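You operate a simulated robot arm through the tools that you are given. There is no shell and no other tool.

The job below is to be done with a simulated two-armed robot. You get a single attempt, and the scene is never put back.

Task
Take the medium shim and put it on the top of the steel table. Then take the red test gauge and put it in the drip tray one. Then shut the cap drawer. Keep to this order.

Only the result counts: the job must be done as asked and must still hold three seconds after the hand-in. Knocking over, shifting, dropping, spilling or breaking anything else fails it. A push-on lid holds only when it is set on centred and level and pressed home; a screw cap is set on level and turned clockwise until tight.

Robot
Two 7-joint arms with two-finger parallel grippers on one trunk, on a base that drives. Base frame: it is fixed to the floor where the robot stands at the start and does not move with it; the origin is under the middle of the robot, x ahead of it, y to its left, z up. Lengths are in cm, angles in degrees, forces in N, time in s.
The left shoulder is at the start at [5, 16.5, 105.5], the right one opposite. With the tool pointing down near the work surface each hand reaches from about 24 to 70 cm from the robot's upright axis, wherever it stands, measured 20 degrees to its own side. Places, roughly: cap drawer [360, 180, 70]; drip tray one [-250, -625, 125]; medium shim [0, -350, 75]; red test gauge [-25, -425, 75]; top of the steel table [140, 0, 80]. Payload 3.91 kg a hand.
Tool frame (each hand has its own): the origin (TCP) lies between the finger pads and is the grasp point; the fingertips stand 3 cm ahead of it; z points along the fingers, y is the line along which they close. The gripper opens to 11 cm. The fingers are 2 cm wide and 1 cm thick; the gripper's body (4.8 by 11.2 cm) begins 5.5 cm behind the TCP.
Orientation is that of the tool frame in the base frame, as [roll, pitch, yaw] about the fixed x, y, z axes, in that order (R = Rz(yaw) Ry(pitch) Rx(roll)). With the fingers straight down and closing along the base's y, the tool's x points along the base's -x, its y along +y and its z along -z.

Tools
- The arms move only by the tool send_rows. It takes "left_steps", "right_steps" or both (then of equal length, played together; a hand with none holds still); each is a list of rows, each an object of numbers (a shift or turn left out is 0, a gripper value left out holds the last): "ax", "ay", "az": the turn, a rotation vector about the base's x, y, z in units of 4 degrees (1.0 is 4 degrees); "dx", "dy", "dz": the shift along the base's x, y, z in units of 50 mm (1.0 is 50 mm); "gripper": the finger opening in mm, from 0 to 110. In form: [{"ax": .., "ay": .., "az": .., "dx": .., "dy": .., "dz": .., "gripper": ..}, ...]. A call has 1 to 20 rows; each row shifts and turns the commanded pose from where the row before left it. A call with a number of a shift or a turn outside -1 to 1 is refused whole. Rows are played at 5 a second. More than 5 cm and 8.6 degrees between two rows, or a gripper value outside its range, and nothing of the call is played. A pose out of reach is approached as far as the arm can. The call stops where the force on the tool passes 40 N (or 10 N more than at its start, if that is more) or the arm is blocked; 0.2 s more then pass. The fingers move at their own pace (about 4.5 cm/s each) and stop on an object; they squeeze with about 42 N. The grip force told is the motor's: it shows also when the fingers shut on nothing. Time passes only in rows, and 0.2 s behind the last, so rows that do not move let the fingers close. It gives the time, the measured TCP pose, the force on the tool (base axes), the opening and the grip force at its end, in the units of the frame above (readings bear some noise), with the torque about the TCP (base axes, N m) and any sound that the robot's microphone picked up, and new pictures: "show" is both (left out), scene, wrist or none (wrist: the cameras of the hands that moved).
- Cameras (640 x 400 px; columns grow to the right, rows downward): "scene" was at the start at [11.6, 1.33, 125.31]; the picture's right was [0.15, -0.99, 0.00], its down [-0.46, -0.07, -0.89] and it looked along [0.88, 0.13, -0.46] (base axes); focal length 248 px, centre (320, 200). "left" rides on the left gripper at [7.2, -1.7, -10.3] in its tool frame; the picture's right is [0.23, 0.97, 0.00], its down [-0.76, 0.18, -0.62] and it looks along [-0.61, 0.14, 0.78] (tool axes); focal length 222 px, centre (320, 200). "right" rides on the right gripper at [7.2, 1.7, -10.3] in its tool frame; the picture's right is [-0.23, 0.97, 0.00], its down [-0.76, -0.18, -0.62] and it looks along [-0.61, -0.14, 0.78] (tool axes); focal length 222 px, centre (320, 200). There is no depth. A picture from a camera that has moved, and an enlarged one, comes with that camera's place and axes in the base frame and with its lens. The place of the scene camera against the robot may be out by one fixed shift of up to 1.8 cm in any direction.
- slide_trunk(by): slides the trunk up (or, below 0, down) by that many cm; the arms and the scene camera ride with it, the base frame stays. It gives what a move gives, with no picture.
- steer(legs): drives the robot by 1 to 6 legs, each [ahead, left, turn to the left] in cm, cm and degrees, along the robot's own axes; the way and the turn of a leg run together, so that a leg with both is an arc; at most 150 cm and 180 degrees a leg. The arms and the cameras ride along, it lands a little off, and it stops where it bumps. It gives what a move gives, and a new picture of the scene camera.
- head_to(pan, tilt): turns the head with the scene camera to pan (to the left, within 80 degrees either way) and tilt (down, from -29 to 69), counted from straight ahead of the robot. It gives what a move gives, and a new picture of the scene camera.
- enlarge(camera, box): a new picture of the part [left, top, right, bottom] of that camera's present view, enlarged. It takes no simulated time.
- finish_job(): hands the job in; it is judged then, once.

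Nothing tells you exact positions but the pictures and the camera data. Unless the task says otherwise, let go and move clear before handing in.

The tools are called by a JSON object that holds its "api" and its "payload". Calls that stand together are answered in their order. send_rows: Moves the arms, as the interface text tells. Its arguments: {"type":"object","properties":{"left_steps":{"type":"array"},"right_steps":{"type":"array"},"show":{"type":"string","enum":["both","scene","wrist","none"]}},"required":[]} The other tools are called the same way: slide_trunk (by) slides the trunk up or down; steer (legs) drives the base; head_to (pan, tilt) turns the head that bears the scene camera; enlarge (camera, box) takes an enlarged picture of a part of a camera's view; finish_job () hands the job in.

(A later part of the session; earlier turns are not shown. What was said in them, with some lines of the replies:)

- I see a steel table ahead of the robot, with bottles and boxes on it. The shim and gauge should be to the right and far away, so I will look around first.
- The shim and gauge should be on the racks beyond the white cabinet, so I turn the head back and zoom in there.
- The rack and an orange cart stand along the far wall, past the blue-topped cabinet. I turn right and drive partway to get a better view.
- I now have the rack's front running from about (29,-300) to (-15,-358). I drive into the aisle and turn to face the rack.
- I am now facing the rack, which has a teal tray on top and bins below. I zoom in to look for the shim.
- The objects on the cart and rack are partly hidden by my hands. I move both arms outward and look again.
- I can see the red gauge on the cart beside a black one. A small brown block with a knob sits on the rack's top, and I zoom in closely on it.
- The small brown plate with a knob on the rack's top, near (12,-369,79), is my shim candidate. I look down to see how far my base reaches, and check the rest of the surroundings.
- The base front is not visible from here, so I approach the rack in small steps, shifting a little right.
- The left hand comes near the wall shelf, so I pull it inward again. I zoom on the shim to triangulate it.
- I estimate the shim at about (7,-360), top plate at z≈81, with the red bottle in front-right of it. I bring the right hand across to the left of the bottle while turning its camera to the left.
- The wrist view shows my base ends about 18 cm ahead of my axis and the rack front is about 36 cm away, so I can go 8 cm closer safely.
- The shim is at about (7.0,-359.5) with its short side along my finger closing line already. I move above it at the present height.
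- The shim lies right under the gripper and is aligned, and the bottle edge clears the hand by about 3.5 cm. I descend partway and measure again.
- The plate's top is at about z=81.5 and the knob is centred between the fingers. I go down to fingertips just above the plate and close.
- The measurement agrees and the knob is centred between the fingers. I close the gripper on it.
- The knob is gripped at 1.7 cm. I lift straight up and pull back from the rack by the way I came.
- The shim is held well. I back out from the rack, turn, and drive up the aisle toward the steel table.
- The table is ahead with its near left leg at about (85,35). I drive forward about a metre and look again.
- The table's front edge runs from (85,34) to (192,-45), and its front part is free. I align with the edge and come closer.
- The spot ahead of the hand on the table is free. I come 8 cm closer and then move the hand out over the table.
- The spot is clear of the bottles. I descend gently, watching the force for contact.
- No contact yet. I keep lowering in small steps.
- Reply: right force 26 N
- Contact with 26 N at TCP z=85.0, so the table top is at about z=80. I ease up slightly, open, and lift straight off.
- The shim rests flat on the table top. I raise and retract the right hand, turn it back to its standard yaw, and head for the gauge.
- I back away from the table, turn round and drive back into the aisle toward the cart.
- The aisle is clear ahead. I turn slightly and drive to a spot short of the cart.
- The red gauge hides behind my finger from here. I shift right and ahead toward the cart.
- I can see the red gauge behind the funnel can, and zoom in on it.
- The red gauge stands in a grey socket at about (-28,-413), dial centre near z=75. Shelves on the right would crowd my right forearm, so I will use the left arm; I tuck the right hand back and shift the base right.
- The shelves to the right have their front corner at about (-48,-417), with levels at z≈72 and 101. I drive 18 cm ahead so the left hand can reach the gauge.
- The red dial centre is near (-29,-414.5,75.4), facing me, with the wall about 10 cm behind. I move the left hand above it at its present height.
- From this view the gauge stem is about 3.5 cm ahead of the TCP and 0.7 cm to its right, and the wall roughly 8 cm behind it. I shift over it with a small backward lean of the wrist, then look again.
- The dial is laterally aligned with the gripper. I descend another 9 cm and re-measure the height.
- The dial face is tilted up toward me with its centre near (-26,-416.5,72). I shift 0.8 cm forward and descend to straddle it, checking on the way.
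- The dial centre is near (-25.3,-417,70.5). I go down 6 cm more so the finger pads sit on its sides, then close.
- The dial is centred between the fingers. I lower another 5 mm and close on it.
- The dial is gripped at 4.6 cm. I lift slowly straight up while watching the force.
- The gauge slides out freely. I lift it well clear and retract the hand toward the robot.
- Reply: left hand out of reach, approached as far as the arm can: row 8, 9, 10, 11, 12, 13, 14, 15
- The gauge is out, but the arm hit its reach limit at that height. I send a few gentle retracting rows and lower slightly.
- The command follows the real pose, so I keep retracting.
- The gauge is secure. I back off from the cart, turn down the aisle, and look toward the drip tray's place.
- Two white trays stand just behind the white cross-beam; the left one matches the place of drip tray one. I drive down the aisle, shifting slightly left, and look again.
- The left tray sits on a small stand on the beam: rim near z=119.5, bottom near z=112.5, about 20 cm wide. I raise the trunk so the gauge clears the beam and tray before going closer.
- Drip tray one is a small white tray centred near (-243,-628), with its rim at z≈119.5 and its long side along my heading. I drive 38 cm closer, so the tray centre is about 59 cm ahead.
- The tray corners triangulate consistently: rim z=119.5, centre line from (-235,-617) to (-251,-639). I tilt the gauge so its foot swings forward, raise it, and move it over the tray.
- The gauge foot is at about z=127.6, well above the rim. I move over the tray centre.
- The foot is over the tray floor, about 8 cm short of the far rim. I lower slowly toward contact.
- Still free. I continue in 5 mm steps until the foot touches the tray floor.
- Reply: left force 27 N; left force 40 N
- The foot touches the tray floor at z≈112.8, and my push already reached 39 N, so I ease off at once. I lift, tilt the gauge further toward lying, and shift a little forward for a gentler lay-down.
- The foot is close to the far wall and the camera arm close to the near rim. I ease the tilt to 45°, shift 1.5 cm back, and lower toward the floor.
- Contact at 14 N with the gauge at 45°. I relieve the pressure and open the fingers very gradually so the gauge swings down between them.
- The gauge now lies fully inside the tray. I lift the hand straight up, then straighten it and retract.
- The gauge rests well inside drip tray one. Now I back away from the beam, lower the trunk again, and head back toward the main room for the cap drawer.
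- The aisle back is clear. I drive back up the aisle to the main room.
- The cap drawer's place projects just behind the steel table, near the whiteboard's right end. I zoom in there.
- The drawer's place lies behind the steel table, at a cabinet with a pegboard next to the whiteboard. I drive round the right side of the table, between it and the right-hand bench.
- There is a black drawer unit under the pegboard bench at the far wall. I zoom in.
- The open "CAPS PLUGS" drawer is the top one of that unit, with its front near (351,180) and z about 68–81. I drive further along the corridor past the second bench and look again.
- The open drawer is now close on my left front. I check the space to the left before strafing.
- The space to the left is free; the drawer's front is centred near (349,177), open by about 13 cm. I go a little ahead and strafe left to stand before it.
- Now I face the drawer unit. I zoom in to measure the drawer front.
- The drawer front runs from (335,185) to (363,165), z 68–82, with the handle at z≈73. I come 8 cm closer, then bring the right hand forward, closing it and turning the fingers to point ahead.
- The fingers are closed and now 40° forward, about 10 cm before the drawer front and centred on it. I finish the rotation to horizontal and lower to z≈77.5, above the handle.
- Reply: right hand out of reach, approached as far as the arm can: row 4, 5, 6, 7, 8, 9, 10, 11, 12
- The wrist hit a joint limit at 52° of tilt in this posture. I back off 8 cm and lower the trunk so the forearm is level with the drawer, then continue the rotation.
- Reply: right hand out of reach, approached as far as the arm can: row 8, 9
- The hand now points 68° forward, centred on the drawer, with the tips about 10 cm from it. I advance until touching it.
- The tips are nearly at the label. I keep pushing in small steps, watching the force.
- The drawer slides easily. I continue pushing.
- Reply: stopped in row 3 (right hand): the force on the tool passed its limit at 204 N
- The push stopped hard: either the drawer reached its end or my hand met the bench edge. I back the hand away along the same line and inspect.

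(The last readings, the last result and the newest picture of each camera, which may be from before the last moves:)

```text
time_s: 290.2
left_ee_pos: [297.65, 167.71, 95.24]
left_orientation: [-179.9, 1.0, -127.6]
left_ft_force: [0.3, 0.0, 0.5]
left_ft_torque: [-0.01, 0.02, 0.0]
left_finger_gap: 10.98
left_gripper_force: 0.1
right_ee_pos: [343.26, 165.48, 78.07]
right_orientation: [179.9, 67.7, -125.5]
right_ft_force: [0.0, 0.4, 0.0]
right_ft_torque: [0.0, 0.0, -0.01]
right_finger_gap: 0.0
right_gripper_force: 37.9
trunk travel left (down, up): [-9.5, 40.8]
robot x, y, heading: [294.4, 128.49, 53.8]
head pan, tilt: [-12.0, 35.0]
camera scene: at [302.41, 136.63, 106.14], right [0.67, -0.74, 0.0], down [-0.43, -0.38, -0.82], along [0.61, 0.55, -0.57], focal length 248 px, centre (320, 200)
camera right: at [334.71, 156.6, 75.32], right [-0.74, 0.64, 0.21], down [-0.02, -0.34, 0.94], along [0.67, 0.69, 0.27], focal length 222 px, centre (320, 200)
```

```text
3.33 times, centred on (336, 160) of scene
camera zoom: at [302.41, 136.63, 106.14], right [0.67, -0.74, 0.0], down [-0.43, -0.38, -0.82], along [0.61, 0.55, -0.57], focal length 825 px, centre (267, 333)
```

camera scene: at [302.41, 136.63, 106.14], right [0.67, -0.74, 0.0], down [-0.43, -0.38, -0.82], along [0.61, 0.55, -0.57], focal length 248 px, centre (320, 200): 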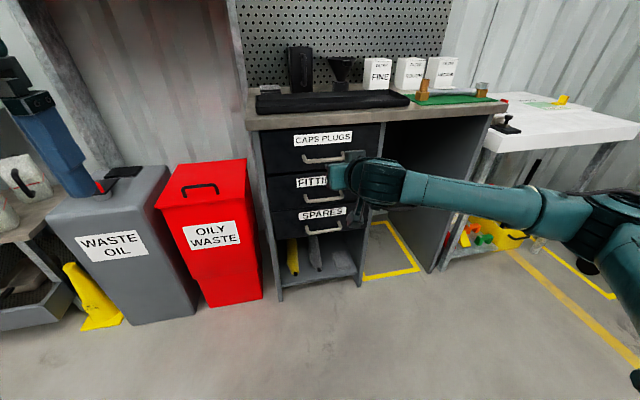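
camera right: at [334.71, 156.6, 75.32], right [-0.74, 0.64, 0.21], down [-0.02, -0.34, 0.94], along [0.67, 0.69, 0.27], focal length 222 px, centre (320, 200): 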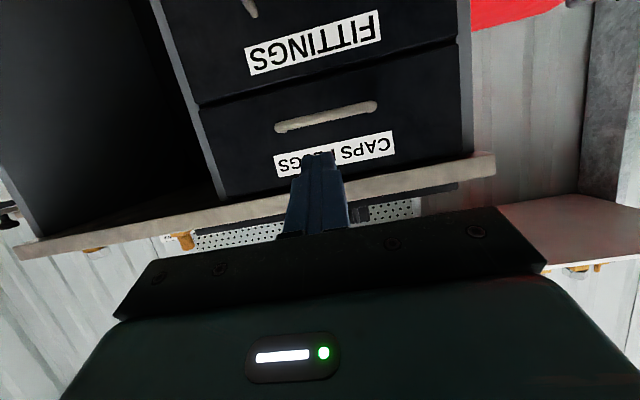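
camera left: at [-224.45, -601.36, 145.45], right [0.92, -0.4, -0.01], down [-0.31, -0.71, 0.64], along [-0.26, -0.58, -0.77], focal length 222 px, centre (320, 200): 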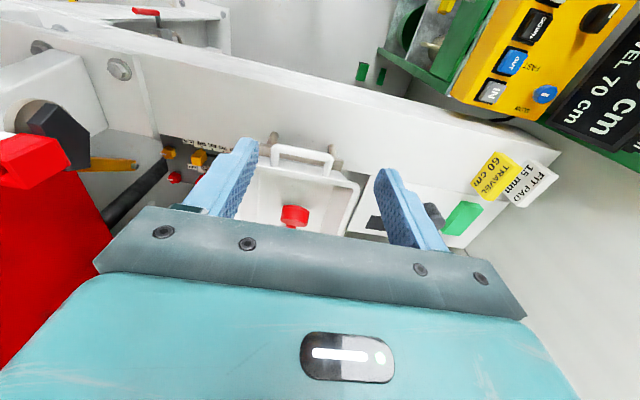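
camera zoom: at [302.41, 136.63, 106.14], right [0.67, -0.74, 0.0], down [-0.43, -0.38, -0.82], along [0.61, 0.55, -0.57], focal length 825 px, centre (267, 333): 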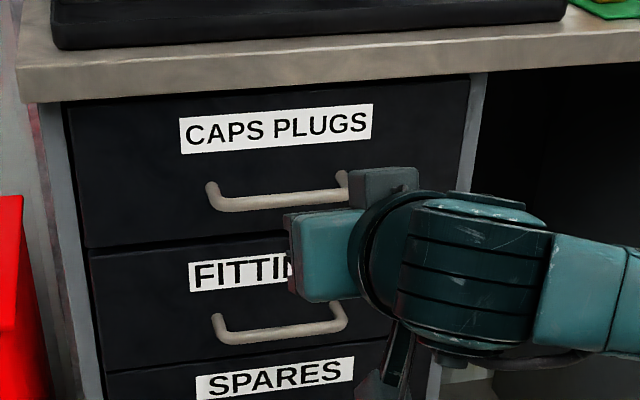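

The drawer looks flush with the one below. To be sure it is fully home, I press it once more gently with small steps near contact.

{"api": "send_rows", "payload": {"right_steps": [{"dx": 0.35, "dy": 0.49}, {"dx": 0.35, "dy": 0.49}, {"dx": 0.35, "dy": 0.49}, {"dx": 0.35, "dy": 0.49}, {"dx": 0.23, "dy": 0.326}, {"dx": 0.06, "dy": 0.08}, {}], "show": "none"}}

{"api": "send_rows", "payload": {"right_steps": [{"dx": 0.035, "dy": 0.049}, {"dx": 0.035, "dy": 0.049}, {}], "show": "none"}}

{"api": "send_rows", "payload": {"right_steps": [{"dx": 0.035, "dy": 0.049}, {"dx": 0.035, "dy": 0.049}, {}], "show": "none"}}

```text
time_s: 291.8
left_ee_pos: [297.73, 167.71, 95.33]
left_orientation: [-179.8, 1.0, -127.7]
left_ft_force: [-0.7, -0.4, -0.1]
left_ft_torque: [0.0, 0.01, 0.04]
left_finger_gap: 10.98
left_gripper_force: 0.1
right_ee_pos: [351.52, 177.72, 78.09]
right_orientation: [-179.9, 67.6, -125.5]
right_ft_force: [0.8, 0.8, -0.5]
right_ft_torque: [0.03, 0.02, -0.01]
right_finger_gap: 0.0
right_gripper_force: 38.1
trunk travel left (down, up): [-9.5, 40.8]
robot x, y, heading: [294.37, 128.56, 53.7]
head pan, tilt: [-12.0, 35.0]
```

```text
time_s: 292.6
left_ee_pos: [297.76, 167.65, 95.35]
left_orientation: [-179.9, 1.0, -127.5]
left_ft_force: [-0.5, 0.1, 0.5]
left_ft_torque: [0.04, -0.02, 0.0]
left_finger_gap: 11.02
left_gripper_force: 0.1
right_ee_pos: [351.85, 178.27, 78.16]
right_orientation: [179.9, 67.7, -125.7]
right_ft_force: [0.3, 0.0, -0.2]
right_ft_torque: [0.0, 0.0, 0.02]
right_finger_gap: 0.0
right_gripper_force: 37.8
trunk travel left (down, up): [-9.5, 40.8]
robot x, y, heading: [294.64, 128.41, 54.1]
head pan, tilt: [-12.0, 35.0]
```

```text
time_s: 293.4
left_ee_pos: [297.65, 167.79, 95.37]
left_orientation: [-179.8, 1.1, -127.7]
left_ft_force: [0.2, 0.3, -0.3]
left_ft_torque: [-0.06, -0.01, 0.01]
left_finger_gap: 11.0
left_gripper_force: 0.1
right_ee_pos: [352.36, 178.74, 78.18]
right_orientation: [179.8, 67.8, -125.6]
right_ft_force: [-0.4, 0.3, -0.3]
right_ft_torque: [-0.01, 0.0, -0.02]
right_finger_gap: 0.0
right_gripper_force: 38.1
trunk travel left (down, up): [-9.5, 40.8]
robot x, y, heading: [294.5, 128.16, 53.9]
head pan, tilt: [-12.0, 35.0]
```

{"api": "send_rows", "payload": {"right_steps": [{"dx": 0.035, "dy": 0.049}, {"dx": 0.035, "dy": 0.049}, {}], "show": "none"}}

{"api": "send_rows", "payload": {"right_steps": [{"dx": 0.025, "dy": 0.035}, {}], "show": "none"}}

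{"api": "send_rows", "payload": {"right_steps": [{"dx": 0.025, "dy": 0.035}, {}], "show": "wrist"}}

```text
time_s: 294.2
left_ee_pos: [297.71, 167.82, 95.31]
left_orientation: [180.0, 1.0, -127.6]
left_ft_force: [-0.3, -0.8, -1.0]
left_ft_torque: [0.01, 0.0, -0.01]
left_finger_gap: 10.99
left_gripper_force: 0.0
right_ee_pos: [352.46, 179.21, 78.15]
right_orientation: [-180.0, 67.7, -125.5]
right_ft_force: [-0.9, -0.6, 0.3]
right_ft_torque: [0.01, -0.01, 0.0]
right_finger_gap: 0.02
right_gripper_force: 38.1
trunk travel left (down, up): [-9.5, 40.8]
robot x, y, heading: [294.18, 128.19, 53.9]
head pan, tilt: [-12.0, 35.0]
```

```text
time_s: 294.8
left_ee_pos: [297.68, 167.73, 95.33]
left_orientation: [-179.9, 1.1, -127.5]
left_ft_force: [0.1, -0.2, 0.3]
left_ft_torque: [-0.03, 0.0, 0.0]
left_finger_gap: 10.97
left_gripper_force: 0.1
right_ee_pos: [352.69, 179.39, 78.1]
right_orientation: [179.8, 67.8, -125.7]
right_ft_force: [-0.1, -0.1, -0.2]
right_ft_torque: [-0.01, 0.01, 0.01]
right_finger_gap: 0.01
right_gripper_force: 37.2
trunk travel left (down, up): [-9.5, 40.8]
robot x, y, heading: [294.87, 128.09, 53.7]
head pan, tilt: [-12.0, 35.0]
```

```text
time_s: 295.4
left_ee_pos: [297.53, 167.64, 95.34]
left_orientation: [-179.9, 1.2, -127.7]
left_ft_force: [-0.1, 0.6, 0.1]
left_ft_torque: [0.02, 0.02, 0.0]
left_finger_gap: 11.0
left_gripper_force: 0.1
right_ee_pos: [352.67, 179.46, 78.04]
right_orientation: [179.9, 67.6, -125.7]
right_ft_force: [-20.1, -30.4, -2.7]
right_ft_torque: [-0.09, 0.09, -0.07]
right_finger_gap: 0.0
right_gripper_force: 37.3
trunk travel left (down, up): [-9.5, 40.8]
robot x, y, heading: [294.34, 128.05, 53.7]
head pan, tilt: [-12.0, 35.0]
camera right: at [344.25, 170.45, 75.4], right [-0.74, 0.64, 0.21], down [-0.02, -0.34, 0.94], along [0.67, 0.69, 0.26], focal length 222 px, centre (320, 200)
```

right: 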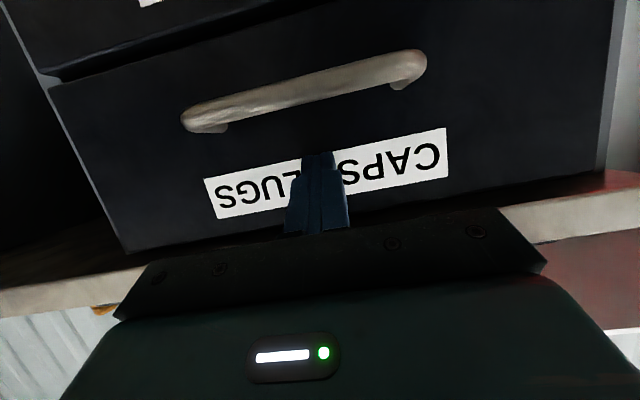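

The drawer is against its stop: 36 N and no further movement, at the same spot as before. I retract the hand and back the robot away, then check once more.

{"api": "send_rows", "payload": {"right_steps": [{"dx": -0.06, "dy": -0.08}, {"dx": -0.23, "dy": -0.326}, {"dx": -0.4, "dy": -0.56}, {"dx": -0.4, "dy": -0.56}, {"dx": -0.4, "dy": -0.56}, {"dx": -0.4, "dy": -0.56}, {}], "show": "none"}}

{"api": "steer", "payload": {"legs": [[-15, 0, 0]]}}

{"api": "head_to", "payload": {"pan": -12, "tilt": 30}}

{"api": "enlarge", "payload": {"camera": "scene", "box": [260, 110, 420, 210]}}

```text
time_s: 297.0
left_ee_pos: [297.79, 167.71, 95.27]
left_orientation: [-179.9, 1.0, -127.7]
left_ft_force: [0.5, -0.7, -0.1]
left_ft_torque: [0.01, 0.0, 0.06]
left_finger_gap: 11.02
left_gripper_force: 0.2
right_ee_pos: [343.32, 166.27, 78.13]
right_orientation: [179.9, 67.7, -125.6]
right_ft_force: [0.0, -0.4, -0.1]
right_ft_torque: [0.0, 0.01, 0.01]
right_finger_gap: 0.0
right_gripper_force: 37.9
trunk travel left (down, up): [-9.5, 40.8]
robot x, y, heading: [294.24, 128.53, 53.8]
head pan, tilt: [-12.0, 35.0]
```

```text
time_s: 298.4
left_ee_pos: [288.99, 155.88, 95.21]
left_orientation: [-179.9, 1.0, -127.6]
left_ft_force: [0.3, 1.1, -0.3]
left_ft_torque: [0.0, 0.02, 0.01]
left_finger_gap: 10.99
left_gripper_force: 0.0
right_ee_pos: [334.65, 154.64, 78.11]
right_orientation: [179.8, 67.8, -125.4]
right_ft_force: [0.6, 0.7, -1.0]
right_ft_torque: [-0.01, 0.01, -0.04]
right_finger_gap: 0.0
right_gripper_force: 37.6
trunk travel left (down, up): [-9.5, 40.8]
robot x, y, heading: [285.67, 116.04, 53.9]
head pan, tilt: [-12.0, 35.0]
camera scene: at [293.71, 124.73, 106.14], right [0.67, -0.74, 0.0], down [-0.43, -0.38, -0.82], along [0.61, 0.55, -0.57], focal length 248 px, centre (320, 200)
```

scene: 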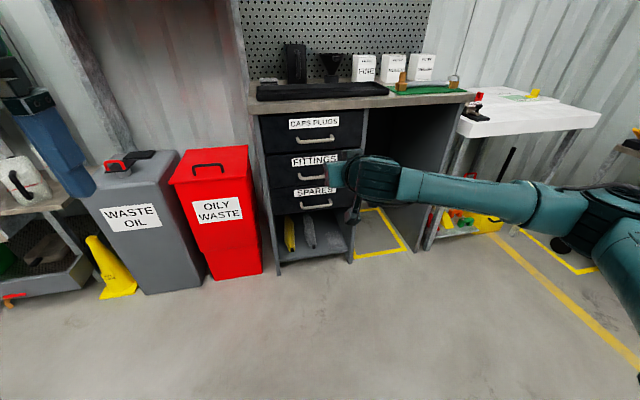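

```text
time_s: 299.1
left_ee_pos: [288.91, 155.73, 95.2]
left_orientation: [-179.9, 1.0, -127.5]
left_ft_force: [-0.1, 0.1, -1.1]
left_ft_torque: [0.03, 0.0, -0.03]
left_finger_gap: 11.0
left_gripper_force: 0.1
right_ee_pos: [334.66, 154.65, 78.19]
right_orientation: [179.9, 67.7, -125.4]
right_ft_force: [0.1, -0.4, 0.3]
right_ft_torque: [-0.02, 0.01, -0.02]
right_finger_gap: 0.01
right_gripper_force: 37.5
trunk travel left (down, up): [-9.5, 40.8]
robot x, y, heading: [285.94, 116.42, 54.0]
head pan, tilt: [-12.0, 30.0]
camera scene: at [293.89, 124.88, 106.91], right [0.67, -0.74, 0.0], down [-0.37, -0.33, -0.87], along [0.64, 0.58, -0.5], focal length 248 px, centre (320, 200)
```

scene: 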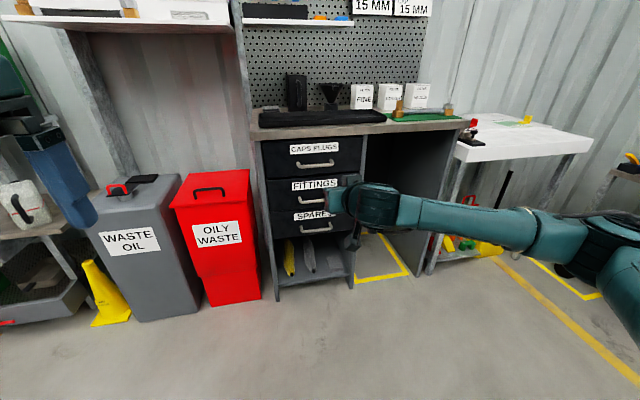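

```text
4.00 times, centred on (340, 160) of scene
camera zoom: at [293.89, 124.88, 106.91], right [0.67, -0.74, 0.0], down [-0.37, -0.33, -0.87], along [0.64, 0.58, -0.5], focal length 990 px, centre (240, 360)
```

zoom: 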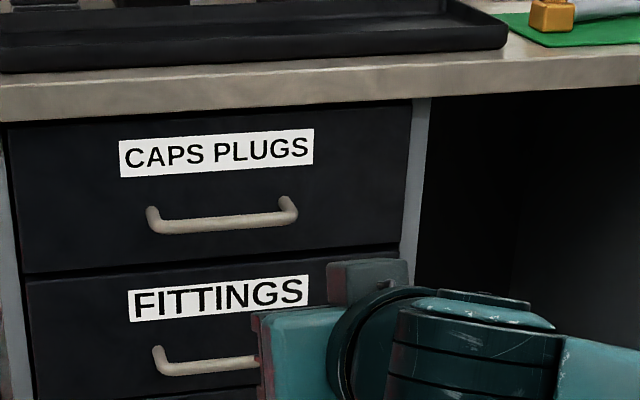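

The caps drawer is shut flush with the others, the shim is on the steel table and the gauge lies in drip tray one. Both hands are clear, so I hand the job in.

{"api": "finish_job", "payload": {}}

```text
The job is handed in.
```

I did all three steps in the order you gave and handed the job in; no verdict came back.

- **Medium shim:** it sits flat on the top of the steel table, on the front part clear of the bottles. It was the only shim-like piece I saw near the place you gave. Nothing on it marked it as "medium", so I went by its position.
- **Red test gauge:** it lies fully inside drip tray one, dial down. I touched its foot to the tray floor at a tilt, then opened the fingers slowly, so the dial dropped the last few centimetres. I took the left-hand tray to be "one" because it matched your coordinates; I saw no label.
- **Cap drawer:** the "CAPS PLUGS" drawer is closed flush with the ones below it. The first push hit the end stop hard, peaking at 204 N. I backed off, pressed again gently and it would not go further in. The items on the bench above were still standing.

I saw nothing else knocked over or shifted. Both hands were open or empty and clear of everything at hand-in.
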